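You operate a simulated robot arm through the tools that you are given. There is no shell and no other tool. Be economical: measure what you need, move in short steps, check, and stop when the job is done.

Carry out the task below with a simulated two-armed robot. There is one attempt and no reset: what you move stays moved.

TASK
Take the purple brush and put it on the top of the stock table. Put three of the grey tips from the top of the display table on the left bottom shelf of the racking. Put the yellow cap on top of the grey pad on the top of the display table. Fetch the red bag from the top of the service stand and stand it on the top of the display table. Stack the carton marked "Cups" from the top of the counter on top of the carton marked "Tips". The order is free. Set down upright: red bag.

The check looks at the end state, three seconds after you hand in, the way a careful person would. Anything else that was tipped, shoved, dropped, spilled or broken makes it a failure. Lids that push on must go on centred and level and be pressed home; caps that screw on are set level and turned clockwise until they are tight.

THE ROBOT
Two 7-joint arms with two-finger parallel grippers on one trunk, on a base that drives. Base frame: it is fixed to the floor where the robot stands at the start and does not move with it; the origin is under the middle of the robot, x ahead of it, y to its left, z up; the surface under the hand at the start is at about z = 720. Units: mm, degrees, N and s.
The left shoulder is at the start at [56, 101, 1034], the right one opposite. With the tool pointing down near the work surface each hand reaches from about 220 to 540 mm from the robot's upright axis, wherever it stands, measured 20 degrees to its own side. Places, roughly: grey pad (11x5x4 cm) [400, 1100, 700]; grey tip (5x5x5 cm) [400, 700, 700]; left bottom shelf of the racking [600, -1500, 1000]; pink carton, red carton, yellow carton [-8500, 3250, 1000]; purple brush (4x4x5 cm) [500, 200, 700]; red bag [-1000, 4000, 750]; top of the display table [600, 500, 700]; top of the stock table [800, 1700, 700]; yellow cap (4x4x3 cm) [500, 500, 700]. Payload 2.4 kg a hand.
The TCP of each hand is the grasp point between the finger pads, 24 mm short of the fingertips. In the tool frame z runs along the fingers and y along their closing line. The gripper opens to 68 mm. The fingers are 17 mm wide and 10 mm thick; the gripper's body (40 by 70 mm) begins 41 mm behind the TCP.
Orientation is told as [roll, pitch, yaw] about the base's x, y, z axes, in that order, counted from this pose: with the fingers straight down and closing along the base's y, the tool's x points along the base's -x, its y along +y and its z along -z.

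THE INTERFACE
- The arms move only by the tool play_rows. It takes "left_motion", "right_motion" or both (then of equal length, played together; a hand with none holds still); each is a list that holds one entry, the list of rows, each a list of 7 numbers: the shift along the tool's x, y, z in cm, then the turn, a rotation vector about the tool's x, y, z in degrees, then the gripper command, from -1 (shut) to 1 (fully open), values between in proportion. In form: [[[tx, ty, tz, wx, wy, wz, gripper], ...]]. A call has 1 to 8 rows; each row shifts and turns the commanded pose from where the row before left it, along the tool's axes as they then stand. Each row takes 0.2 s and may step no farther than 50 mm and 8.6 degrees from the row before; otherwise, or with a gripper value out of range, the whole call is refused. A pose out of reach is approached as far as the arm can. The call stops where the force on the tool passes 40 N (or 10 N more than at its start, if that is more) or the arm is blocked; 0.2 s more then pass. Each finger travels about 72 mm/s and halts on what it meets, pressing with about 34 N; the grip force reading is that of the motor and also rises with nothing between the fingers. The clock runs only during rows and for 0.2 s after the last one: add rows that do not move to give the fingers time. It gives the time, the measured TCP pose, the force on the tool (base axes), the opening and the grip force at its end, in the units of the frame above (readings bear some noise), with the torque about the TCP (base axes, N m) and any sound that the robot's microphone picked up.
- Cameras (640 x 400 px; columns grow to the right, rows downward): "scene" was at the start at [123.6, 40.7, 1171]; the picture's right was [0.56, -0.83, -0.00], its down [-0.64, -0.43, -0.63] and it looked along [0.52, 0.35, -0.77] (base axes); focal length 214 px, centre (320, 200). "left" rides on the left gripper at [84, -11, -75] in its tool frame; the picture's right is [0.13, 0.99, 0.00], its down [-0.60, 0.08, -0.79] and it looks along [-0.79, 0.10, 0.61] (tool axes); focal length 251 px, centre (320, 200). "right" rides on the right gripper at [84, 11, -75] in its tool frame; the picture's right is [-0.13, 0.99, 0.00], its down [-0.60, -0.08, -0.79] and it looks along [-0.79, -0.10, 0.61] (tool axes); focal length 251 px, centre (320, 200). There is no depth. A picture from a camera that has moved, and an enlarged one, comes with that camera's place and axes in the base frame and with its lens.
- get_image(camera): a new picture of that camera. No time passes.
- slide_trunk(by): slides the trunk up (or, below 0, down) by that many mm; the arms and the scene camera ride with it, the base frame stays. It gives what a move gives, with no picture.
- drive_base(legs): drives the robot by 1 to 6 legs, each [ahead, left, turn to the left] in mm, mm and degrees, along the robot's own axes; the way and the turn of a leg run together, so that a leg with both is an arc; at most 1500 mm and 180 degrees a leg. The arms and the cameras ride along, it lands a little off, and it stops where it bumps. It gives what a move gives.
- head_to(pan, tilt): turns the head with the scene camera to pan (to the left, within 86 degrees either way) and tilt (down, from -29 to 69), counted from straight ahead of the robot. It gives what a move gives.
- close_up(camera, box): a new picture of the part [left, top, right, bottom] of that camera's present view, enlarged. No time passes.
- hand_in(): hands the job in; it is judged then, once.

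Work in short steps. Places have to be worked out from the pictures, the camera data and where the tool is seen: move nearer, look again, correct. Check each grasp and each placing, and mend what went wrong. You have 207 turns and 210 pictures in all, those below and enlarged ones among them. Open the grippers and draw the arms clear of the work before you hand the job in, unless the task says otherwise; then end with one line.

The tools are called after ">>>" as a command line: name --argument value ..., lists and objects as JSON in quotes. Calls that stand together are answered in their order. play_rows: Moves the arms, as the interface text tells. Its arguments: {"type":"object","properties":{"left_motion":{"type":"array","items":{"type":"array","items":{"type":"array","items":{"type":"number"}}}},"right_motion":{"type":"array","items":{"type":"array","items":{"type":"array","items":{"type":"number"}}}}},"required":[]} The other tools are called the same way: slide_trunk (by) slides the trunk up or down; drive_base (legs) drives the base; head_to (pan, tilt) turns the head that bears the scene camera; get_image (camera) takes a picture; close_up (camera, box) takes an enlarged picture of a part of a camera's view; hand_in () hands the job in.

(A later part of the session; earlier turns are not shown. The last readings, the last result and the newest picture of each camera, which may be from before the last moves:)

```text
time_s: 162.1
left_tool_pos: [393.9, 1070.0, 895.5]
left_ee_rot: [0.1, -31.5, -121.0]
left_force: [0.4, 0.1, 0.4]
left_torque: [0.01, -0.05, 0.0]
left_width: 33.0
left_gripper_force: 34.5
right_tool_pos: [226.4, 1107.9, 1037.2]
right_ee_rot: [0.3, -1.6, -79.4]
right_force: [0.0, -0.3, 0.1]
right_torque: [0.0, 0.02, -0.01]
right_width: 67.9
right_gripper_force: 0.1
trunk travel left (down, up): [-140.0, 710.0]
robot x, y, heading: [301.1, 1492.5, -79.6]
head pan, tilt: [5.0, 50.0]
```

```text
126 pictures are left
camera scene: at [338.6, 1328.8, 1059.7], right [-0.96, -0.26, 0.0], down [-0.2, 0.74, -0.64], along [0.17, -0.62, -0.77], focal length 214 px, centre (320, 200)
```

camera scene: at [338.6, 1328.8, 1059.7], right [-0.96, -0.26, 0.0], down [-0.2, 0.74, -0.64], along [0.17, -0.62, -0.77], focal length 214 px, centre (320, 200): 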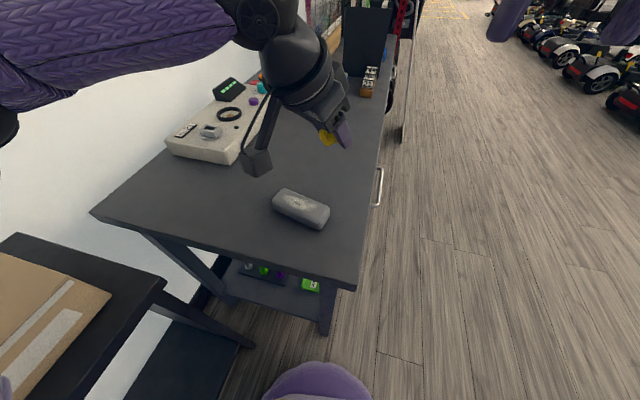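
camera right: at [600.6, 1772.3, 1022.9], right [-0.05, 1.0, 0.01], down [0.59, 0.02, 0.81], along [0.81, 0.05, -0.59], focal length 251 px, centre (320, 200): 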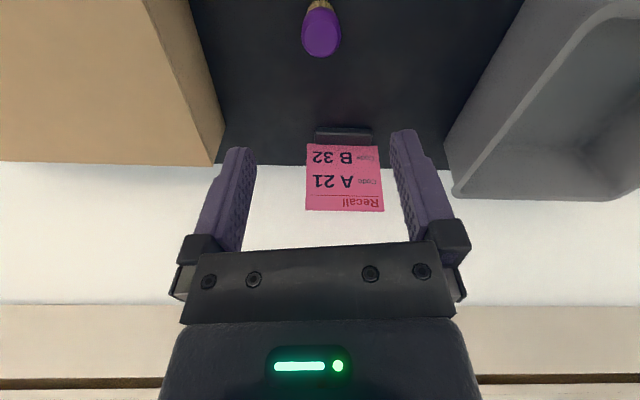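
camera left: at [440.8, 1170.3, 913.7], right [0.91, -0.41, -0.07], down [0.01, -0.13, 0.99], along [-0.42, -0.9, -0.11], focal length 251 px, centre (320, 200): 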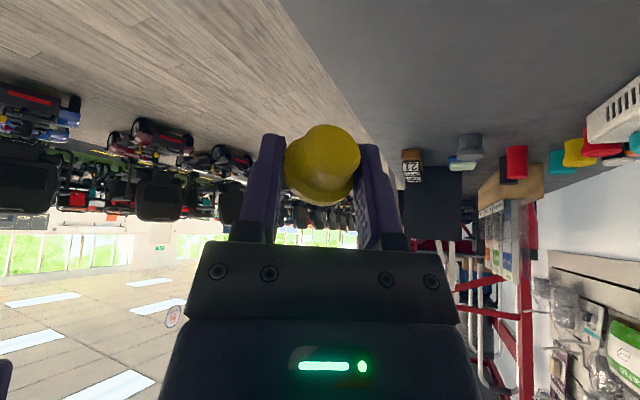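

The cap is safe. To bring its knob up I swing the tool the other way (+56° about its y axis); brim contact will level the rest. Then look.

>>> play_rows --left_motion '[[[0, 0, 0, 0, 8, 0, -0.6], [0, 0, 0, 0, 8, 0, -0.6], [0, 0, 0, 0, 8, 0, -0.6], [0, 0, 0, 0, 8, 0, -0.6], [0, 0, 0, 0, 8, 0, -0.6], [0, 0, 0, 0, 8, 0, -0.6], [0, 0, 0, 0, 8, 0, -0.6], [0, 0, 0, 0, 0, 0, -0.6]]]'

>>> get_image --camera "left"

>>> close_up --camera "scene" --box '[240, 60, 400, 240]'

```text
time_s: 163.4
left_tool_pos: [542.6, 1100.8, 911.0]
left_ee_rot: [0.1, 8.5, -121.0]
left_force: [-10.5, -11.5, -17.4]
left_torque: [-0.37, -0.17, 0.31]
left_width: 32.9
left_gripper_force: 33.9
left hand out of reach, approached as far as the arm can: row 1, 2, 3, 4, 5, 6
right_tool_pos: [225.4, 1106.9, 1037.8]
right_ee_rot: [0.4, -1.6, -79.4]
right_force: [0.7, 0.0, -0.8]
right_torque: [-0.03, 0.03, 0.0]
right_width: 68.2
right_gripper_force: 0.1
trunk travel left (down, up): [-140.0, 710.0]
robot x, y, heading: [300.5, 1495.7, -79.7]
head pan, tilt: [5.0, 50.0]
stopped in row 6 (left hand): the force on the tool passed its limit at 74 N (the readings are from after the stop); the commanded pose is now the measured one
```

```text
125 pictures are left
camera left: at [569.5, 1167.5, 996.2], right [0.92, -0.4, 0.02], down [-0.3, -0.65, 0.69], along [-0.27, -0.64, -0.72], focal length 251 px, centre (320, 200)
```

left: 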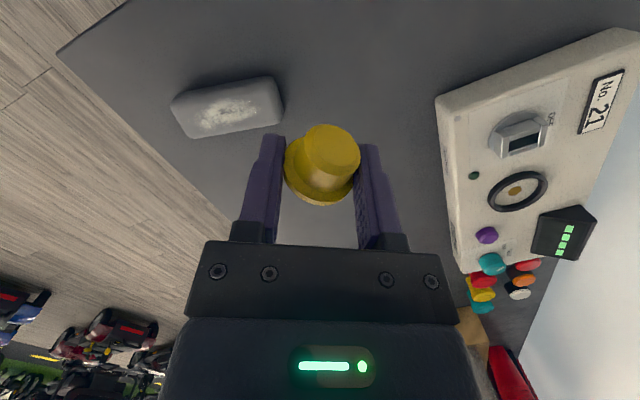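

```text
2.22 times, centred on (320, 150) of scene
camera zoom: at [338.5, 1328.9, 1059.6], right [-0.96, -0.26, 0.0], down [-0.2, 0.74, -0.64], along [0.17, -0.62, -0.77], focal length 477 px, centre (320, 311)
```

zoom: 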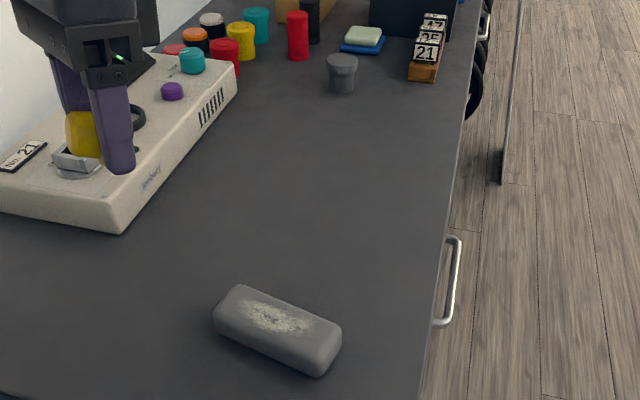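

Cap still held at tilt +8.5°, but something blocked. I check the arm in the wide view.

>>> head_to --pan 40 --tilt 25

>>> get_image --camera "scene"

```text
time_s: 164.4
left_tool_pos: [543.2, 1100.5, 912.2]
left_ee_rot: [0.1, 8.7, -121.1]
left_force: [-20.8, -21.7, -28.4]
left_torque: [-0.1, -0.78, 0.7]
left_width: 32.7
left_gripper_force: 34.3
right_tool_pos: [226.1, 1108.2, 1038.9]
right_ee_rot: [0.3, -1.6, -79.4]
right_force: [0.0, 0.5, 0.0]
right_torque: [0.0, -0.02, 0.03]
right_width: 68.1
right_gripper_force: 0.0
trunk travel left (down, up): [-140.0, 710.0]
robot x, y, heading: [300.3, 1493.3, -79.8]
head pan, tilt: [40.0, 25.0]
```

```text
123 pictures are left
camera scene: at [389.1, 1344.2, 1097.1], right [-0.64, -0.77, 0.0], down [-0.33, 0.27, -0.91], along [0.7, -0.58, -0.42], focal length 214 px, centre (320, 200)
```

scene: 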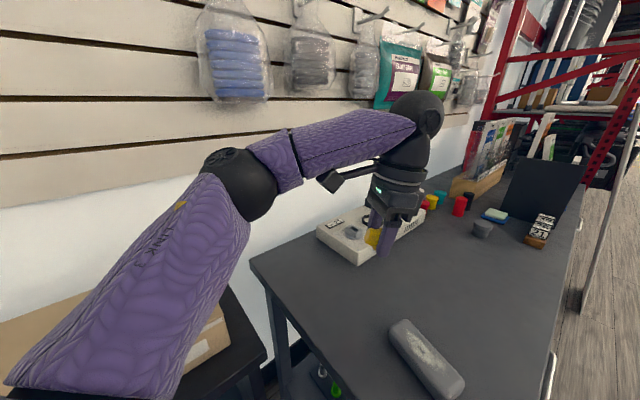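

Likely the hand's camera bracket met its own forearm. I back the tilt to vertical, move over towards the pad, then I'll yaw the hand so the tilt can go sideways instead.

>>> play_rows --left_motion '[[[0, 0, 0, 0, -8.5, 0, -0.6], [0, -4, 0, 0, 0, 0, -0.6], [0, -4, 0, 0, 0, 0, -0.6], [0, 0, 0, 0, 0, -8, -0.6], [0, 0, 0, 0, 0, -8, -0.6], [0, 0, 0, 0, 0, -8, -0.6], [0, 0, 0, 0, 0, -8, -0.6], [0, 0, 0, 0, 0, -8, -0.6]]]'

```text
time_s: 166.2
left_tool_pos: [474.1, 1143.6, 910.8]
left_ee_rot: [0.1, 0.2, -81.0]
left_force: [-1.4, -0.2, -0.4]
left_torque: [0.0, 0.01, 0.0]
left_width: 32.9
left_gripper_force: 34.5
right_tool_pos: [225.9, 1108.7, 1037.5]
right_ee_rot: [0.4, -1.6, -79.3]
right_force: [-0.1, 0.0, 0.4]
right_torque: [-0.01, 0.03, 0.01]
right_width: 67.8
right_gripper_force: 0.0
trunk travel left (down, up): [-140.0, 710.0]
robot x, y, heading: [303.1, 1492.4, -79.8]
head pan, tilt: [40.0, 25.0]
```

Works well. I continue the yaw.

>>> play_rows --left_motion '[[[0, 0, 0, 0, 0, -8.2, -0.6], [0, 0, 0, 0, 0, -8.2, -0.6], [0, 0, 0, 0, 0, -8.2, -0.6], [0, 0, 0, 0, 0, -8.2, -0.6], [0, 0, 0, 0, 0, -8.2, -0.6], [0, 0, 0, 0, 0, -8.2, -0.6], [0, 0, 0, 0, 0, -8.2, -0.6], [0, 0, 0, 0, 0, -8.2, -0.6]]]'

>>> head_to --pan 10 --tilt 45

>>> get_image --camera "scene"

>>> get_image --camera "left"

```text
time_s: 168.0
left_tool_pos: [474.6, 1142.5, 910.4]
left_ee_rot: [0.2, -0.1, -15.3]
left_force: [-0.6, -0.6, 0.1]
left_torque: [0.03, 0.03, 0.01]
left_width: 32.8
left_gripper_force: 33.9
right_tool_pos: [225.6, 1108.3, 1037.9]
right_ee_rot: [0.3, -1.5, -79.3]
right_force: [0.3, -0.6, 0.2]
right_torque: [0.0, 0.06, 0.01]
right_width: 68.1
right_gripper_force: 0.0
trunk travel left (down, up): [-140.0, 710.0]
robot x, y, heading: [304.6, 1493.3, -79.9]
head pan, tilt: [40.0, 25.0]
```

```text
time_s: 169.0
left_tool_pos: [473.7, 1140.9, 910.8]
left_ee_rot: [0.2, 0.0, -15.5]
left_force: [-0.5, 0.1, -0.3]
left_torque: [0.01, 0.0, -0.02]
left_width: 32.9
left_gripper_force: 33.4
right_tool_pos: [225.7, 1107.8, 1037.9]
right_ee_rot: [0.3, -1.5, -79.3]
right_force: [-0.4, 0.0, 0.4]
right_torque: [-0.01, 0.0, -0.01]
right_width: 67.9
right_gripper_force: 0.0
trunk travel left (down, up): [-140.0, 710.0]
robot x, y, heading: [299.3, 1489.6, -79.7]
head pan, tilt: [10.0, 45.0]
```

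```text
122 pictures are left
camera scene: at [346.5, 1326.9, 1066.6], right [-0.94, -0.35, 0.0], down [-0.25, 0.66, -0.71], along [0.25, -0.66, -0.71], focal length 214 px, centre (320, 200)
```

scene: 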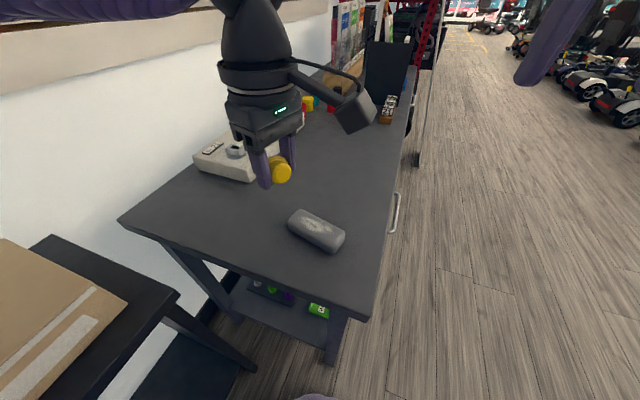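

```text
121 pictures are left
camera left: at [389.4, 1153.2, 983.8], right [0.14, 0.99, 0.0], down [0.6, -0.09, 0.79], along [0.79, -0.11, -0.61], focal length 251 px, centre (320, 200)
```

left: 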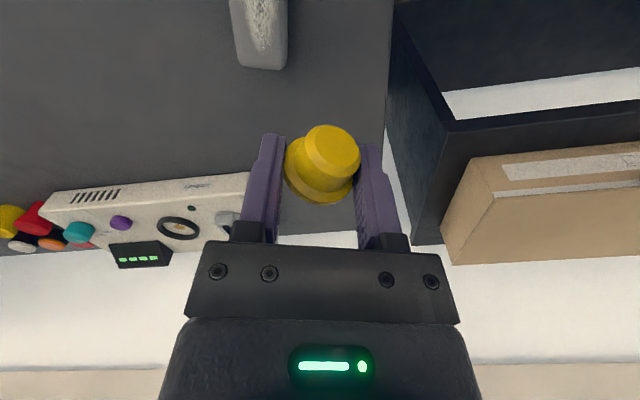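

The hand now points so that the tilt goes along −x. I tilt +56°.

>>> play_rows --left_motion '[[[0, 0, 0, 0, 8, 0, -0.6], [0, 0, 0, 0, 8, 0, -0.6], [0, 0, 0, 0, 8, 0, -0.6], [0, 0, 0, 0, 8, 0, -0.6], [0, 0, 0, 0, 8, 0, -0.6], [0, 0, 0, 0, 8, 0, -0.6], [0, 0, 0, 0, 8, 0, -0.6], [0, 0, 0, 0, 0, 0, -0.6]]]'

>>> get_image --camera "scene"

>>> get_image --camera "left"

```text
time_s: 170.8
left_tool_pos: [474.1, 1142.5, 911.6]
left_ee_rot: [0.3, 56.1, -15.2]
left_force: [0.0, -1.1, -0.3]
left_torque: [0.0, -0.03, -0.02]
left_width: 32.6
left_gripper_force: 34.4
right_tool_pos: [227.0, 1108.1, 1037.6]
right_ee_rot: [0.3, -1.5, -79.4]
right_force: [-0.1, -0.1, 0.6]
right_torque: [-0.02, 0.0, 0.01]
right_width: 68.1
right_gripper_force: 0.1
trunk travel left (down, up): [-140.0, 710.0]
robot x, y, heading: [302.4, 1493.3, -80.0]
head pan, tilt: [10.0, 45.0]
```

```text
120 pictures are left
camera scene: at [346.5, 1326.8, 1066.5], right [-0.94, -0.35, 0.0], down [-0.25, 0.66, -0.71], along [0.25, -0.66, -0.71], focal length 214 px, centre (320, 200)
```

scene: 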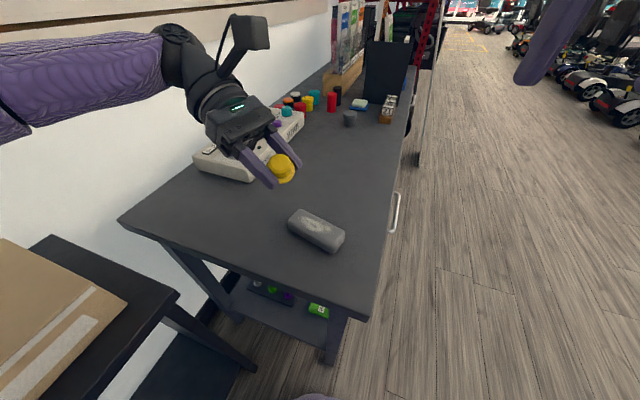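

```text
119 pictures are left
camera left: at [485.6, 1127.1, 1021.4], right [0.19, 0.97, 0.11], down [0.98, -0.19, -0.06], along [-0.03, 0.12, -0.99], focal length 251 px, centre (320, 200)
```

left: 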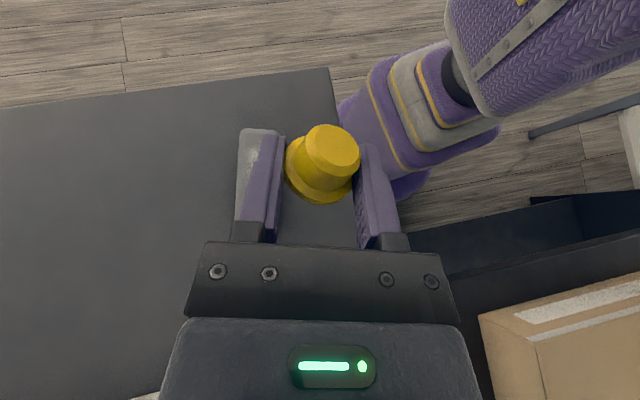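

Excellent: the cap is nearly upright in the hand. I shift over the pad (≈(441,1103)) and check with the downward-looking hand camera.

>>> play_rows --left_motion '[[[0.3, -2.3, 0.45, 0, 0, 0, -0.6], [0.3, -2.3, 0.45, 0, 0, 0, -0.6], [-3.3, 0, 2.2, 0, 0, 0, -0.6], [0, 0, 0, 0, 0, 0, -0.6]]]'

>>> get_image --camera "left"

>>> close_up --camera "scene" --box '[220, 100, 400, 280]'

```text
time_s: 171.8
left_tool_pos: [450.5, 1102.4, 873.5]
left_ee_rot: [0.2, 56.0, -15.2]
left_force: [-0.3, -0.5, -0.2]
left_torque: [-0.01, 0.02, 0.02]
left_width: 32.4
left_gripper_force: 33.6
right_tool_pos: [225.6, 1108.7, 1038.3]
right_ee_rot: [0.2, -1.7, -79.4]
right_force: [0.9, 0.0, -0.7]
right_torque: [0.03, 0.0, 0.0]
right_width: 68.1
right_gripper_force: 0.0
trunk travel left (down, up): [-140.0, 710.0]
robot x, y, heading: [300.6, 1492.5, -79.7]
head pan, tilt: [10.0, 45.0]
```

```text
118 pictures are left
camera left: at [461.4, 1087.4, 982.3], right [0.2, 0.97, 0.11], down [0.98, -0.19, -0.06], along [-0.03, 0.12, -0.99], focal length 251 px, centre (320, 200)
```

left: 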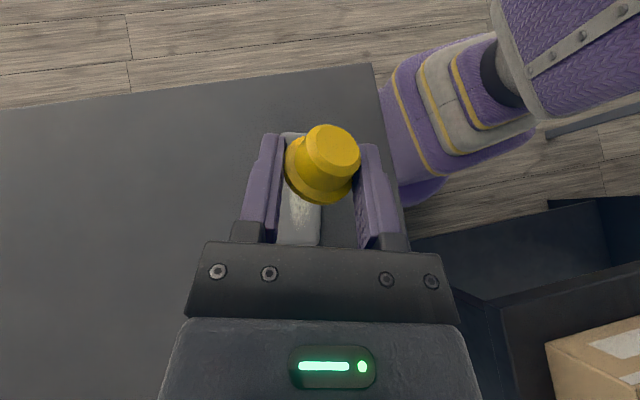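

```text
2.22 times, centred on (310, 190) of scene
camera zoom: at [346.5, 1326.8, 1066.5], right [-0.94, -0.35, 0.0], down [-0.25, 0.66, -0.71], along [0.25, -0.66, -0.71], focal length 477 px, centre (342, 222)
```

zoom: 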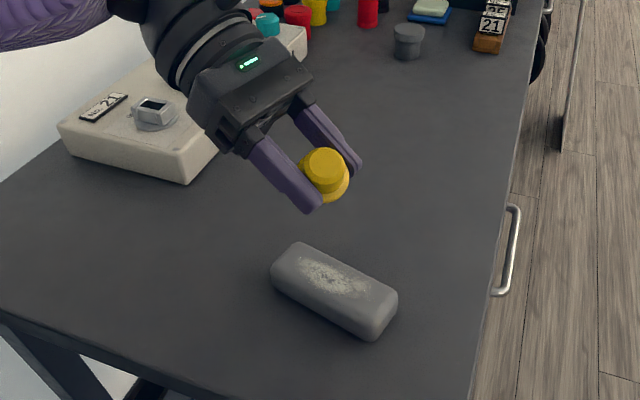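

Pad centre ≈(446,1097); brim centre ≈(441,1105). I shift slightly and lower 80 mm.

>>> play_rows --left_motion '[[[-3.5, -0.32, 1.95, 0, 0, 0, -0.6], [-3.5, -0.32, 1.95, 0, 0, 0, -0.6], [0, 0, 0, 0, 0, 0, -0.6]]]'

>>> get_image --camera "left"

>>> close_up --camera "scene" --box '[240, 140, 400, 280]'

```text
time_s: 172.6
left_tool_pos: [455.8, 1092.8, 791.4]
left_ee_rot: [0.3, 55.9, -15.3]
left_force: [0.4, 0.1, 0.2]
left_torque: [-0.01, 0.01, -0.01]
left_width: 32.6
left_gripper_force: 34.2
right_tool_pos: [226.5, 1107.6, 1038.0]
right_ee_rot: [0.3, -1.6, -79.4]
right_force: [-0.5, 0.6, 0.6]
right_torque: [0.0, 0.01, 0.01]
right_width: 68.1
right_gripper_force: 0.2
trunk travel left (down, up): [-140.0, 710.0]
robot x, y, heading: [297.9, 1494.3, -79.9]
head pan, tilt: [10.0, 45.0]
```

```text
116 pictures are left
camera left: at [466.7, 1077.8, 900.9], right [0.2, 0.97, 0.11], down [0.98, -0.19, -0.05], along [-0.03, 0.12, -0.99], focal length 251 px, centre (320, 200)
```

left: 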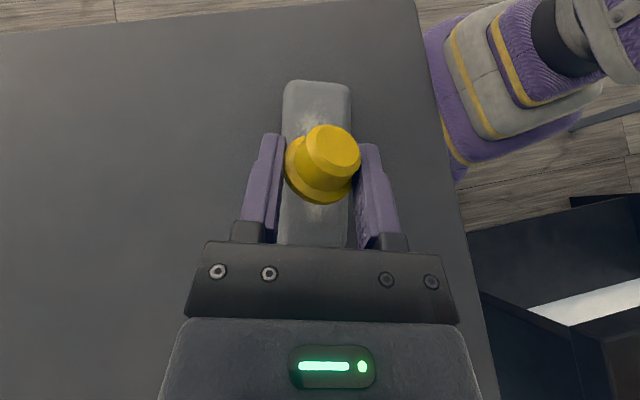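

```text
2.86 times, centred on (320, 210) of scene
camera zoom: at [346.5, 1326.8, 1066.5], right [-0.94, -0.35, 0.0], down [-0.25, 0.66, -0.71], along [0.25, -0.66, -0.71], focal length 613 px, centre (320, 171)
```

zoom: 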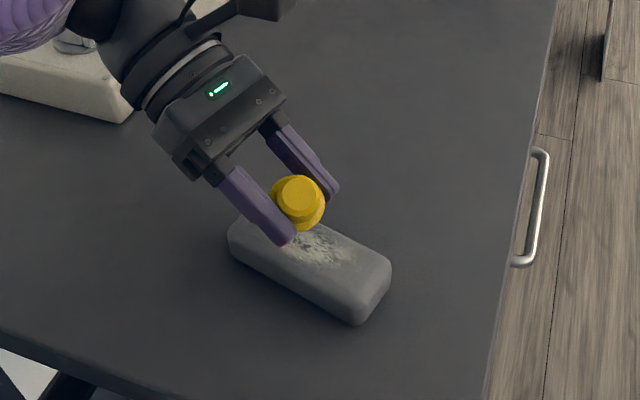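

Centred over the pad. I lower in 4 mm steps.

>>> play_rows --left_motion '[[[-0.33, 0, 0.22, 0, 0, 0, -0.6], [-0.33, 0, 0.22, 0, 0, 0, -0.6], [-0.33, 0, 0.22, 0, 0, 0, -0.6], [-0.25, 0, 0.17, 0, 0, 0, -0.6]]]'

>>> close_up --camera "scene" --box '[260, 170, 380, 260]'

```text
time_s: 173.6
left_tool_pos: [455.2, 1098.9, 781.7]
left_ee_rot: [0.2, 55.6, -15.3]
left_force: [0.0, 0.8, -0.6]
left_torque: [-0.01, 0.0, 0.0]
left_width: 32.6
left_gripper_force: 34.2
left hand out of reach, approached as far as the arm can: row 2, 4
right_tool_pos: [226.6, 1107.8, 1037.9]
right_ee_rot: [0.2, -1.5, -79.4]
right_force: [-0.4, -0.5, -0.1]
right_torque: [-0.04, 0.03, 0.0]
right_width: 68.0
right_gripper_force: 0.0
trunk travel left (down, up): [-140.0, 710.0]
robot x, y, heading: [305.6, 1498.8, -79.9]
head pan, tilt: [10.0, 45.0]
```

```text
4.44 times, centred on (320, 215) of scene
camera zoom: at [346.4, 1326.9, 1066.5], right [-0.94, -0.35, 0.0], down [-0.25, 0.66, -0.71], along [0.25, -0.66, -0.71], focal length 953 px, centre (320, 133)
```

zoom: 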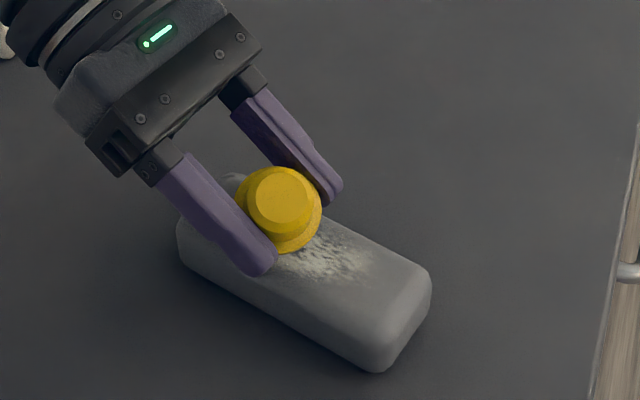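

The arm is at its reach limit; I lower with the trunk instead, 8 mm first.

>>> slide_trunk --by -8

>>> close_up --camera "left" --box '[220, 60, 420, 260]'

```text
time_s: 174.2
left_tool_pos: [455.9, 1098.7, 774.0]
left_ee_rot: [0.3, 55.9, -15.2]
left_force: [-0.1, 0.3, 0.0]
left_torque: [-0.04, 0.01, 0.02]
left_width: 32.5
left_gripper_force: 34.2
right_tool_pos: [226.4, 1107.8, 1029.4]
right_ee_rot: [0.4, -1.5, -79.2]
right_force: [0.6, 0.0, 0.5]
right_torque: [0.01, -0.04, 0.04]
right_width: 67.8
right_gripper_force: 0.1
trunk travel left (down, up): [-132.0, 718.0]
robot x, y, heading: [302.3, 1492.3, -79.6]
head pan, tilt: [10.0, 45.0]
```

```text
2.00 times, centred on (320, 160) of left
camera zoom: at [467.6, 1083.5, 883.4], right [0.2, 0.97, 0.11], down [0.98, -0.19, -0.05], along [-0.03, 0.12, -0.99], focal length 503 px, centre (320, 280)
```

zoom: 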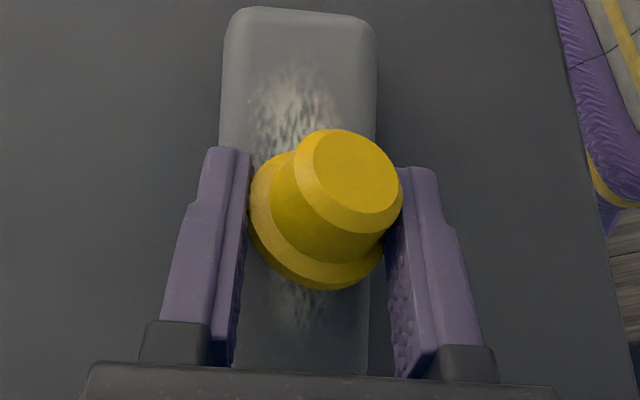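

About 5 mm too far towards +y. I try to shift back, then lower 6 mm more.

>>> play_rows --left_motion '[[[0, -0.5, 0, 0, 0, 0, -0.6], [0, 0, 0, 0, 0, 0, -0.6]]]'

>>> slide_trunk --by -6

>>> close_up --camera "left" --box '[220, 60, 420, 260]'

```text
time_s: 174.8
left_tool_pos: [454.2, 1094.6, 773.5]
left_ee_rot: [0.3, 55.6, -15.0]
left_force: [-1.4, 0.5, -0.5]
left_torque: [0.0, 0.0, -0.02]
left_width: 32.4
left_gripper_force: 34.0
right_tool_pos: [226.1, 1107.7, 1030.6]
right_ee_rot: [0.3, -1.6, -79.4]
right_force: [-0.7, -0.1, 0.3]
right_torque: [0.0, 0.03, 0.01]
right_width: 67.9
right_gripper_force: 0.0
trunk travel left (down, up): [-132.0, 718.0]
robot x, y, heading: [307.4, 1490.8, -79.7]
head pan, tilt: [10.0, 45.0]
```

```text
time_s: 175.3
left_tool_pos: [455.1, 1094.1, 772.9]
left_ee_rot: [-0.6, 56.3, -15.9]
left_force: [-0.3, 2.1, 10.9]
left_torque: [0.27, 0.12, -0.15]
left_width: 32.7
left_gripper_force: 34.0
right_tool_pos: [227.4, 1109.0, 1026.0]
right_ee_rot: [0.3, -1.6, -79.3]
right_force: [0.5, -0.1, 0.3]
right_torque: [0.0, 0.0, -0.02]
right_width: 68.0
right_gripper_force: 0.1
trunk travel left (down, up): [-126.0, 723.0]
robot x, y, heading: [299.8, 1495.9, -79.9]
head pan, tilt: [10.0, 45.0]
stopped: the force on the tool passed its limit at 41 N (the readings are from after the stop); the commanded pose is now the measured one
```

```text
2.00 times, centred on (320, 160) of left
camera zoom: at [467.0, 1079.2, 882.2], right [0.19, 0.98, 0.1], down [0.98, -0.19, -0.06], along [-0.04, 0.11, -0.99], focal length 503 px, centre (320, 280)
```

zoom: 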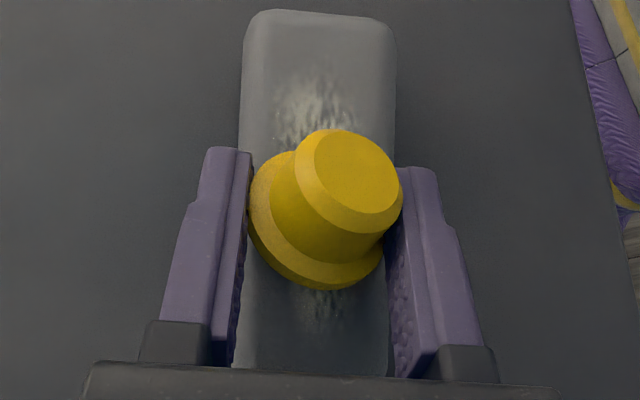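

Contact with the pad, well centred. I open the fingers.

>>> play_rows --left_motion '[[[0, 0, 0, 0, 0, 0, 0.1], [0, 0, 0, 0, 0, 0, 0.4], [0, 0, 0, 0, 0, 0, 0.7], [0, 0, 0, 0, 0, 0, 0.7], [0, 0, 0, 0, 0, 0, 0.7]]]'

>>> close_up --camera "left" --box '[220, 60, 420, 260]'

>>> close_up --camera "scene" --box '[260, 170, 380, 260]'

```text
time_s: 176.5
left_tool_pos: [454.4, 1093.9, 771.8]
left_ee_rot: [-0.3, 56.2, -15.8]
left_force: [-3.0, 3.1, 11.6]
left_torque: [0.43, 0.14, 0.04]
left_width: 59.4
left_gripper_force: 1.5
right_tool_pos: [225.8, 1109.5, 1024.1]
right_ee_rot: [0.4, -1.7, -79.3]
right_force: [0.4, -0.1, 0.8]
right_torque: [0.0, 0.02, 0.0]
right_width: 68.1
right_gripper_force: 0.2
trunk travel left (down, up): [-126.0, 723.0]
robot x, y, heading: [299.5, 1494.7, -79.8]
head pan, tilt: [10.0, 45.0]
```

```text
2.00 times, centred on (320, 160) of left
camera zoom: at [466.5, 1079.2, 881.5], right [0.19, 0.98, 0.1], down [0.98, -0.19, -0.06], along [-0.04, 0.11, -0.99], focal length 503 px, centre (320, 280)
```

zoom: 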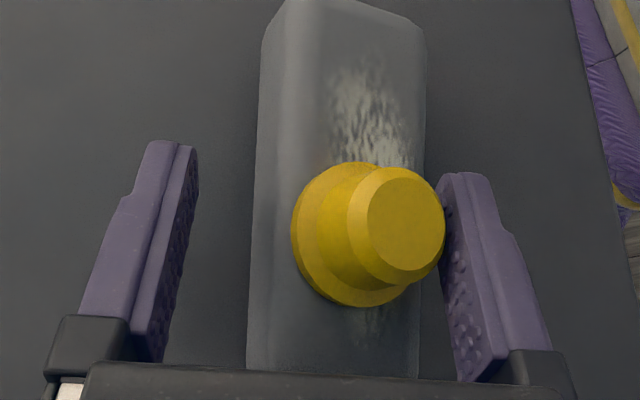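

```text
4.44 times, centred on (320, 215) of scene
camera zoom: at [346.9, 1323.6, 1052.6], right [-0.94, -0.35, 0.0], down [-0.25, 0.66, -0.71], along [0.25, -0.66, -0.71], focal length 953 px, centre (320, 133)
```

zoom: 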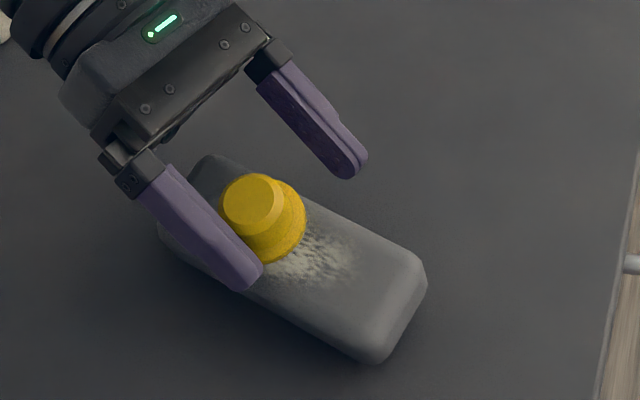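

One finger presses on the pad's edge, tilting things a little. I raise the trunk a few mm and look.

>>> slide_trunk --by 6

>>> close_up --camera "left" --box '[220, 60, 420, 260]'

>>> close_up --camera "scene" --box '[260, 170, 380, 260]'

```text
time_s: 177.1
left_tool_pos: [455.4, 1093.6, 777.7]
left_ee_rot: [-0.2, 56.0, -15.5]
left_force: [-0.2, -0.7, 0.2]
left_torque: [0.01, 0.02, 0.01]
left_width: 57.8
left_gripper_force: 0.0
right_tool_pos: [227.8, 1108.3, 1028.6]
right_ee_rot: [0.3, -1.5, -79.3]
right_force: [-0.1, 0.1, 0.3]
right_torque: [0.02, 0.04, -0.01]
right_width: 68.3
right_gripper_force: 0.1
trunk travel left (down, up): [-132.0, 717.0]
robot x, y, heading: [304.2, 1493.6, -79.7]
head pan, tilt: [10.0, 45.0]
```

```text
2.00 times, centred on (320, 160) of left
camera zoom: at [467.0, 1078.9, 886.9], right [0.19, 0.98, 0.1], down [0.98, -0.19, -0.06], along [-0.04, 0.11, -0.99], focal length 503 px, centre (320, 280)
```

zoom: 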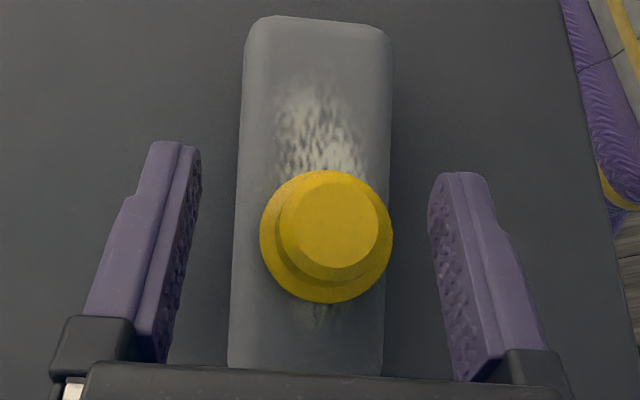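

```text
4.44 times, centred on (320, 215) of scene
camera zoom: at [347.2, 1324.4, 1058.5], right [-0.94, -0.35, 0.0], down [-0.25, 0.66, -0.71], along [0.25, -0.66, -0.71], focal length 953 px, centre (320, 133)
```

zoom: 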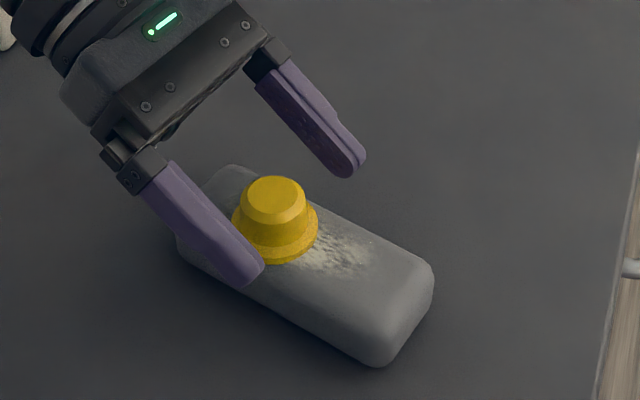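

The cap now stands upright on the pad. I withdraw the hand along its axis and up.

>>> play_rows --left_motion '[[[0, 0, -4, 0, 0, 0, 0.8], [0, 0, -4.5, 0, 0, 0, 0.8], [3, 0, -3, 0, 0, 0, 1], [3, 0, -3, 0, -8, 0, 1], [0, 0, -4, 0, -8, 0, 1], [0, 0, 0, 0, -8, 0, 1], [0, 0, 0, 0, -8, 0, 1], [0, 0, 0, 0, -8, 0, 1]]]'

>>> get_image --camera "scene"

```text
time_s: 178.8
left_tool_pos: [561.9, 1089.4, 936.5]
left_ee_rot: [-0.4, 16.0, -15.5]
left_force: [-0.1, 1.0, 0.0]
left_torque: [-0.03, 0.01, -0.01]
left_width: 67.9
left_gripper_force: 0.1
left hand out of reach, approached as far as the arm can: row 3, 4, 5
right_tool_pos: [226.0, 1108.4, 1030.6]
right_ee_rot: [0.3, -1.6, -79.3]
right_force: [-0.2, 0.1, 0.1]
right_torque: [-0.01, -0.02, 0.01]
right_width: 68.3
right_gripper_force: 0.0
trunk travel left (down, up): [-132.0, 717.0]
robot x, y, heading: [302.4, 1490.1, -79.7]
head pan, tilt: [10.0, 45.0]
```

```text
107 pictures are left
camera scene: at [347.1, 1324.6, 1058.6], right [-0.94, -0.35, 0.0], down [-0.25, 0.66, -0.71], along [0.25, -0.66, -0.71], focal length 214 px, centre (320, 200)
```

scene: 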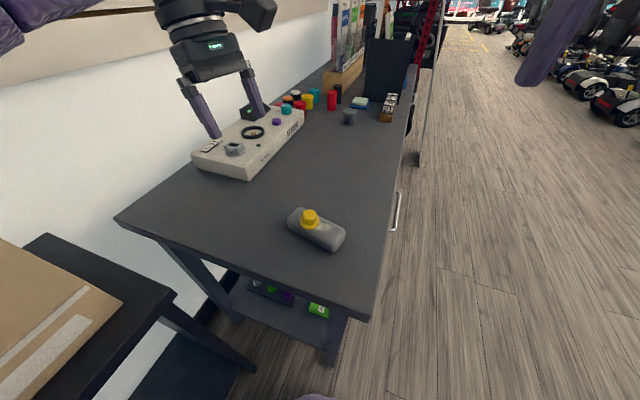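

The cap sits well. I bring the left hand back to a neutral carrying pose.

>>> play_rows --left_motion '[[[2, 0, -3, 0, -8, 0, 0.5], [2, 0, -2, 0, -8, 0, 0.5], [2, 0, 0, 0, 0, 8, 0.5], [0, 0, 0, 0, 0, 8, 0.5], [0, 0, 0, 0, 0, 8, 0.5], [0, 0, 0, 0, 0, 8, 0.5], [0, 0, 0, 0, 0, 8, 0.5], [0, 0, 0, 0, 0, 8, 0.5]]]'

>>> play_rows --left_motion '[[[4, 0, 0, 0, 0, 8, 1], [4, 0, 0, 0, 0, 8, 1]]]'

>>> drive_base --legs '[[-100, 0, 0], [0, -1000, 0], [0, 0, 160], [0, 0, 10]]'

>>> head_to --pan 0 --tilt 20

>>> get_image --camera "scene"

```text
time_s: 180.7
left_tool_pos: [523.3, 1120.8, 981.0]
left_ee_rot: [-0.2, -0.2, -63.6]
left_force: [0.6, 0.5, 0.4]
left_torque: [0.02, -0.01, -0.02]
left_width: 50.9
left_gripper_force: 0.1
left hand out of reach, approached as far as the arm can: row 1, 2, 3
right_tool_pos: [226.7, 1108.5, 1031.0]
right_ee_rot: [0.3, -1.6, -79.3]
right_force: [-0.6, -0.8, 0.3]
right_torque: [-0.01, 0.0, -0.02]
right_width: 68.1
right_gripper_force: 0.1
trunk travel left (down, up): [-132.0, 717.0]
robot x, y, heading: [299.7, 1495.7, -79.9]
head pan, tilt: [10.0, 45.0]
```

```text
time_s: 181.2
left_tool_pos: [492.0, 1192.7, 982.0]
left_ee_rot: [0.0, -0.3, -79.5]
left_force: [-0.4, 0.1, -0.3]
left_torque: [0.0, -0.02, -0.02]
left_width: 68.0
left_gripper_force: 0.0
right_tool_pos: [226.1, 1109.4, 1029.6]
right_ee_rot: [0.3, -1.5, -79.3]
right_force: [-0.3, -0.6, -0.4]
right_torque: [-0.03, -0.02, 0.02]
right_width: 68.2
right_gripper_force: 0.1
trunk travel left (down, up): [-132.0, 717.0]
robot x, y, heading: [304.5, 1495.3, -79.9]
head pan, tilt: [10.0, 45.0]
```

```text
time_s: 194.5
left_tool_pos: [-840.6, 1756.5, 982.4]
left_ee_rot: [-0.1, -0.3, 87.9]
left_force: [-0.9, -0.4, -0.8]
left_torque: [-0.01, 0.01, 0.01]
left_width: 68.2
left_gripper_force: 0.0
right_tool_pos: [-562.0, 1779.8, 1030.1]
right_ee_rot: [0.2, -1.6, 88.1]
right_force: [0.0, -0.1, 0.6]
right_torque: [0.01, 0.04, 0.04]
right_width: 67.9
right_gripper_force: 0.0
trunk travel left (down, up): [-132.0, 717.0]
robot x, y, heading: [-717.3, 1420.6, 87.4]
head pan, tilt: [10.0, 45.0]
```

```text
time_s: 195.4
left_tool_pos: [-840.5, 1755.7, 982.7]
left_ee_rot: [0.0, -0.1, 87.9]
left_force: [1.0, 0.8, -0.4]
left_torque: [0.0, 0.02, 0.0]
left_width: 67.6
left_gripper_force: 0.1
right_tool_pos: [-560.8, 1780.0, 1029.9]
right_ee_rot: [0.2, -1.6, 88.1]
right_force: [-0.8, 0.3, 0.3]
right_torque: [-0.01, 0.0, -0.01]
right_width: 68.0
right_gripper_force: 0.0
trunk travel left (down, up): [-132.0, 717.0]
robot x, y, heading: [-718.1, 1420.1, 87.6]
head pan, tilt: [0.0, 20.0]
```

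```text
106 pictures are left
camera scene: at [-711.4, 1603.1, 1097.2], right [1.0, -0.04, 0.0], down [-0.01, -0.34, -0.94], along [0.04, 0.94, -0.34], focal length 214 px, centre (320, 200)
```

scene: 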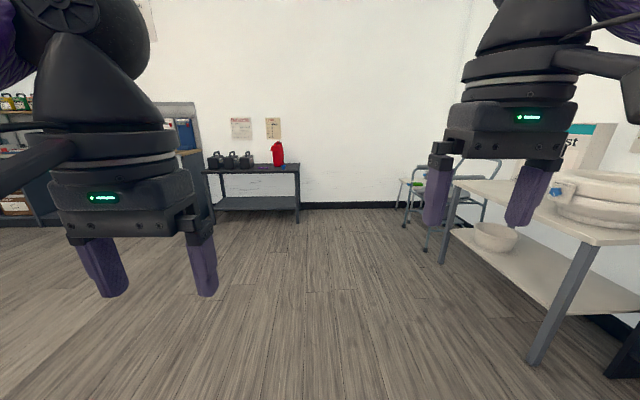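

The red bag is on the stand ahead-left, roughly (−1060,4000). I drive 1500 mm closer and look.

>>> drive_base --legs '[[1400, 150, 2.4]]'

>>> head_to --pan 20 --tilt 25

>>> get_image --camera "scene"

```text
time_s: 202.5
left_tool_pos: [-974.3, 3178.6, 982.1]
left_ee_rot: [-0.1, -0.2, 90.5]
left_force: [-0.6, 0.4, 0.4]
left_torque: [-0.03, -0.02, 0.02]
left_width: 68.0
left_gripper_force: 0.1
right_tool_pos: [-696.2, 3215.7, 1029.2]
right_ee_rot: [0.3, -1.6, 90.5]
right_force: [-0.1, 0.6, -0.5]
right_torque: [0.0, 0.01, -0.02]
right_width: 67.8
right_gripper_force: 0.1
trunk travel left (down, up): [-132.0, 717.0]
robot x, y, heading: [-836.2, 2850.9, 90.3]
head pan, tilt: [0.0, 20.0]
```

```text
time_s: 203.3
left_tool_pos: [-972.8, 3178.8, 983.4]
left_ee_rot: [-0.1, -0.2, 90.5]
left_force: [0.5, -0.6, 0.1]
left_torque: [-0.01, -0.01, 0.0]
left_width: 68.2
left_gripper_force: 0.0
right_tool_pos: [-695.4, 3214.6, 1031.3]
right_ee_rot: [0.3, -1.6, 90.5]
right_force: [0.5, 0.7, 0.1]
right_torque: [-0.01, 0.01, -0.03]
right_width: 68.0
right_gripper_force: 0.1
trunk travel left (down, up): [-132.0, 717.0]
robot x, y, heading: [-834.9, 2849.4, 90.0]
head pan, tilt: [20.0, 25.0]
```

```text
105 pictures are left
camera scene: at [-869.9, 3025.8, 1089.2], right [0.94, 0.34, 0.0], down [0.15, -0.4, -0.91], along [-0.31, 0.85, -0.42], focal length 214 px, centre (320, 200)
```

scene: 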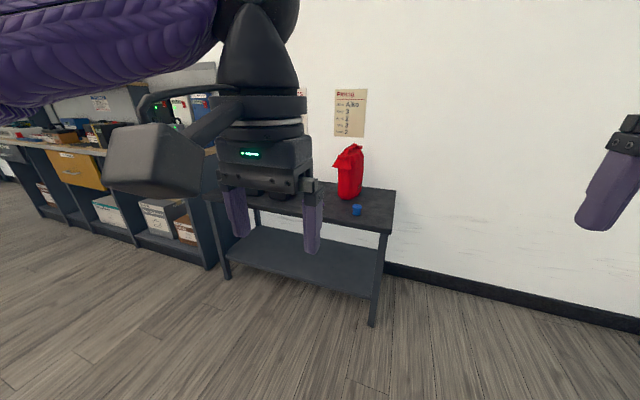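

The bag stands on a lower stand (top ≈600), about (−1100,4120), ~27 cm tall with a pinched top; a small blue cup is beside it. I drive closer.

>>> drive_base --legs '[[600, 110, 0]]'

>>> get_image --camera "left"

>>> get_image --camera "scene"

```text
time_s: 206.8
left_tool_pos: [-1075.4, 3782.1, 982.3]
left_ee_rot: [-0.1, -0.2, 89.8]
left_force: [-0.2, 0.1, 0.5]
left_torque: [0.04, -0.02, -0.03]
left_width: 68.1
left_gripper_force: 0.0
right_tool_pos: [-800.1, 3814.3, 1029.6]
right_ee_rot: [0.3, -1.6, 89.9]
right_force: [0.5, 0.4, 0.4]
right_torque: [0.0, 0.01, -0.03]
right_width: 68.0
right_gripper_force: 0.1
trunk travel left (down, up): [-132.0, 717.0]
robot x, y, heading: [-940.3, 3447.9, 89.5]
head pan, tilt: [20.0, 25.0]
```

```text
104 pictures are left
camera left: at [-1065.7, 3697.2, 1055.7], right [-0.99, -0.13, 0.0], down [-0.08, 0.6, 0.79], along [-0.1, 0.79, -0.61], focal length 251 px, centre (320, 200)
```

left: 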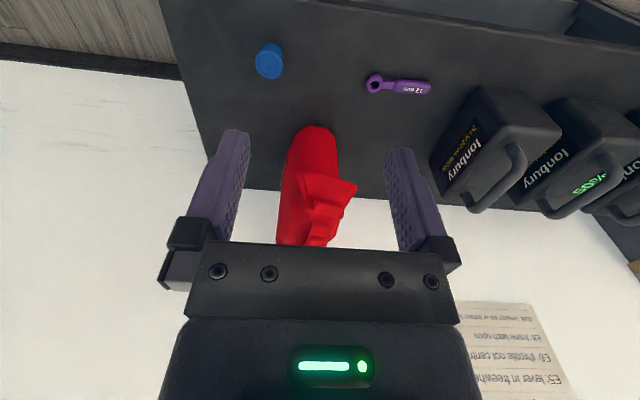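

```text
103 pictures are left
camera scene: at [-974.2, 3627.1, 1089.2], right [0.94, 0.33, 0.0], down [0.14, -0.4, -0.91], along [-0.3, 0.85, -0.42], focal length 214 px, centre (320, 200)
```

scene: 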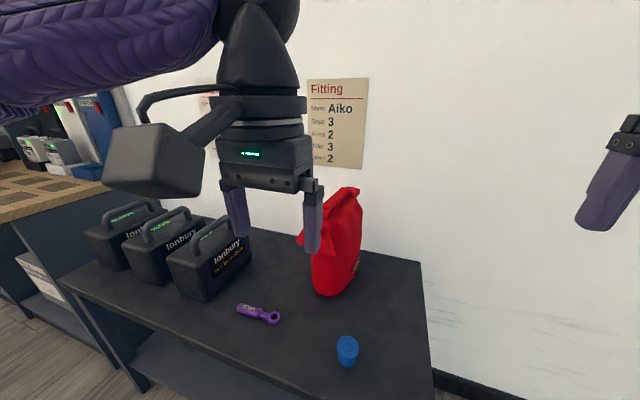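

The stand top is ≈600, bag front bottom ≈(−1090,4040), its top ≈895. I raise the left hand a little, drive 220 mm closer, and look down at the bag's top.

>>> play_rows --left_motion '[[[0, 0, -4, 0, 0, 0, 1]]]'

>>> drive_base --legs '[[200, 0, 0.5]]'

>>> head_to --pan 25 --tilt 40

>>> get_image --camera "left"

>>> get_image --camera "scene"

```text
time_s: 207.2
left_tool_pos: [-1076.2, 3782.5, 1022.1]
left_ee_rot: [-0.2, -0.2, 89.8]
left_force: [-0.5, -0.3, -0.5]
left_torque: [0.0, 0.0, -0.01]
left_width: 68.2
left_gripper_force: 0.1
right_tool_pos: [-799.2, 3814.0, 1030.7]
right_ee_rot: [0.3, -1.7, 89.9]
right_force: [0.2, 0.1, -0.3]
right_torque: [0.03, -0.01, -0.01]
right_width: 67.9
right_gripper_force: 0.0
trunk travel left (down, up): [-132.0, 717.0]
robot x, y, heading: [-944.2, 3451.9, 89.5]
head pan, tilt: [20.0, 25.0]
```

```text
time_s: 208.8
left_tool_pos: [-1075.3, 3941.0, 1020.9]
left_ee_rot: [-0.2, -0.2, 88.5]
left_force: [-0.7, -1.2, -0.9]
left_torque: [0.07, -0.04, 0.0]
left_width: 68.1
left_gripper_force: 0.1
right_tool_pos: [-796.7, 3966.6, 1029.2]
right_ee_rot: [0.3, -1.6, 88.4]
right_force: [0.0, 0.2, 1.8]
right_torque: [-0.03, -0.01, -0.01]
right_width: 67.9
right_gripper_force: 0.0
trunk travel left (down, up): [-132.0, 717.0]
robot x, y, heading: [-950.5, 3607.4, 87.9]
head pan, tilt: [20.0, 25.0]
```

```text
time_s: 209.5
left_tool_pos: [-1075.1, 3942.8, 1021.1]
left_ee_rot: [-0.1, -0.2, 88.3]
left_force: [-0.4, -1.3, 0.1]
left_torque: [0.03, 0.03, 0.0]
left_width: 67.9
left_gripper_force: 0.1
right_tool_pos: [-796.9, 3966.5, 1030.2]
right_ee_rot: [0.4, -1.5, 88.4]
right_force: [-0.8, 0.5, -0.2]
right_torque: [0.01, 0.01, -0.01]
right_width: 67.9
right_gripper_force: 0.1
trunk travel left (down, up): [-132.0, 717.0]
robot x, y, heading: [-954.2, 3606.7, 88.4]
head pan, tilt: [25.0, 40.0]
```

```text
102 pictures are left
camera left: at [-1066.8, 3856.7, 1094.4], right [-0.99, -0.1, 0.0], down [-0.06, 0.6, 0.8], along [-0.08, 0.79, -0.61], focal length 251 px, centre (320, 200)
```

left: 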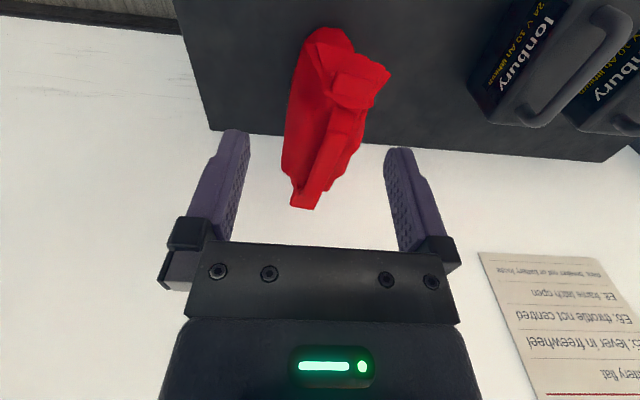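

```text
101 pictures are left
camera scene: at [-981.9, 3774.6, 1066.0], right [0.92, 0.39, 0.0], down [0.25, -0.59, -0.77], along [-0.3, 0.7, -0.64], focal length 214 px, centre (320, 200)
```

scene: 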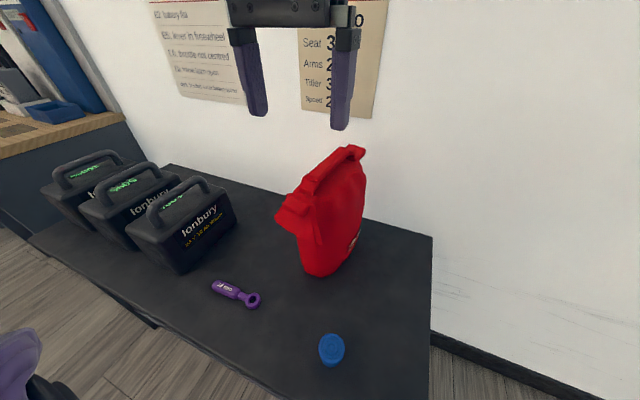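

The bag is a roll-top whose ridge runs from (−1120,3990) to (−1073,4137). I turn the left hand 16° to straddle it, move above its middle and look.

>>> play_rows --left_motion '[[[0, 0, 0, 0, 0, 8, 1], [0, 0, 0, 0, 0, 8, 1], [-3.3, 1.8, 0, 0, 0, 0, 1], [-3.2, 1.8, 0, 0, 0, 0, 1], [-3.2, 1.8, 0, 0, 0, 0, 1], [0, 0, 3.5, 0, 0, 0, 1], [0, 0, 0, 0, 0, 0, 1]]]'

>>> get_image --camera "left"

>>> get_image --camera "scene"

```text
time_s: 211.1
left_tool_pos: [-1114.6, 4022.8, 962.8]
left_ee_rot: [-0.1, -0.2, 72.3]
left_force: [0.0, 0.0, 0.2]
left_torque: [0.0, -0.02, -0.01]
left_width: 68.2
left_gripper_force: 0.0
left hand out of reach, approached as far as the arm can: row 4, 5
right_tool_pos: [-797.2, 3967.5, 1029.9]
right_ee_rot: [0.3, -1.6, 88.6]
right_force: [0.5, 0.7, 0.0]
right_torque: [0.01, 0.03, 0.05]
right_width: 68.1
right_gripper_force: 0.1
trunk travel left (down, up): [-132.0, 717.0]
robot x, y, heading: [-952.9, 3609.1, 88.4]
head pan, tilt: [25.0, 40.0]
```

```text
100 pictures are left
camera left: at [-1130.9, 3938.8, 1035.7], right [-0.98, 0.18, 0.0], down [0.11, 0.6, 0.8], along [0.14, 0.78, -0.61], focal length 251 px, centre (320, 200)
```

left: 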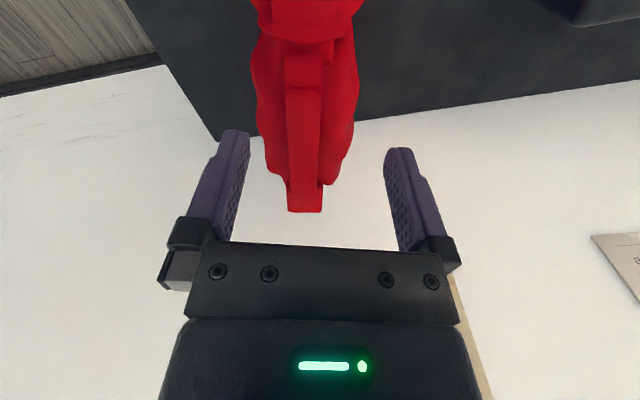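

```text
99 pictures are left
camera scene: at [-981.9, 3774.6, 1065.9], right [0.92, 0.39, 0.0], down [0.25, -0.59, -0.77], along [-0.3, 0.7, -0.64], focal length 214 px, centre (320, 200)
```

scene: 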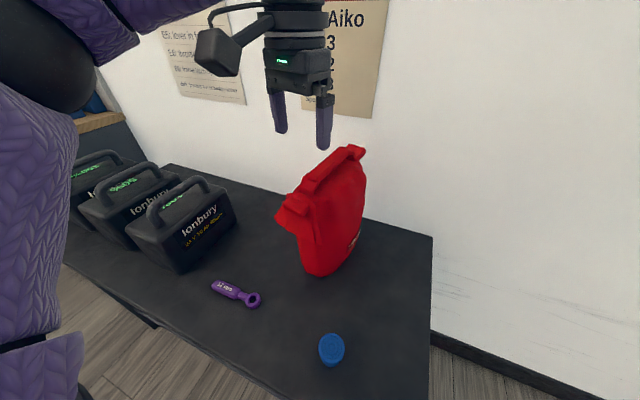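

The hand is aligned with the ridge, 10 mm off sideways and a bit too near the front end. I raise the trunk 100 mm for more reach, then correct.

>>> slide_trunk --by 100

>>> play_rows --left_motion '[[[-2, -1, 0, 0, 0, 0, 1], [-2, 0, 3, 0, 0, 0, 1], [0, 0, 4, 0, 0, 0, 1], [0, 0, 4, 0, 0, 0, 1], [0, 0, 0, 0, 0, 0, 1]]]'

>>> get_image --camera "left"

```text
time_s: 212.4
left_tool_pos: [-1113.4, 4025.1, 1061.8]
left_ee_rot: [-0.1, -0.3, 72.4]
left_force: [-0.3, -0.1, 0.0]
left_torque: [0.0, 0.01, -0.04]
left_width: 67.8
left_gripper_force: 0.1
right_tool_pos: [-797.0, 3966.7, 1129.9]
right_ee_rot: [0.4, -1.7, 88.4]
right_force: [0.5, 1.6, 0.4]
right_torque: [0.03, 0.0, -0.02]
right_width: 68.1
right_gripper_force: 0.1
trunk travel left (down, up): [-232.0, 617.0]
robot x, y, heading: [-952.6, 3604.9, 88.0]
head pan, tilt: [25.0, 40.0]
```

```text
time_s: 213.7
left_tool_pos: [-1104.6, 4040.6, 942.7]
left_ee_rot: [-0.1, -0.2, 72.3]
left_force: [0.1, -0.4, 0.4]
left_torque: [0.0, 0.0, 0.02]
left_width: 67.8
left_gripper_force: 0.0
left hand out of reach, approached as far as the arm can: row 1, 2
right_tool_pos: [-796.6, 3967.0, 1130.7]
right_ee_rot: [0.3, -1.6, 88.5]
right_force: [0.4, 0.7, -0.2]
right_torque: [0.0, 0.01, -0.03]
right_width: 68.3
right_gripper_force: 0.1
trunk travel left (down, up): [-232.0, 617.0]
robot x, y, heading: [-952.0, 3608.4, 88.2]
head pan, tilt: [25.0, 40.0]
```

```text
98 pictures are left
camera left: at [-1119.8, 3957.1, 1015.7], right [-0.98, 0.18, 0.0], down [0.11, 0.6, 0.8], along [0.14, 0.78, -0.61], focal length 251 px, centre (320, 200)
```

left: 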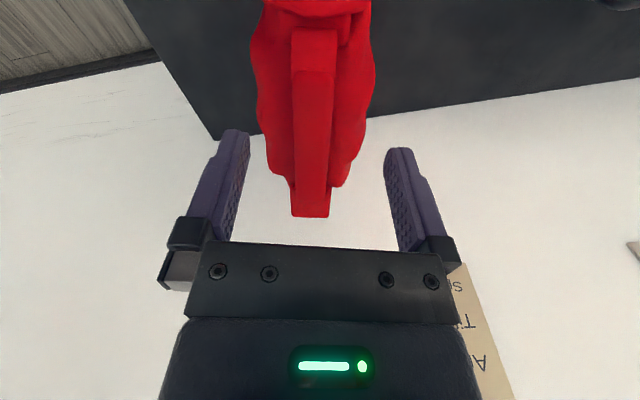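

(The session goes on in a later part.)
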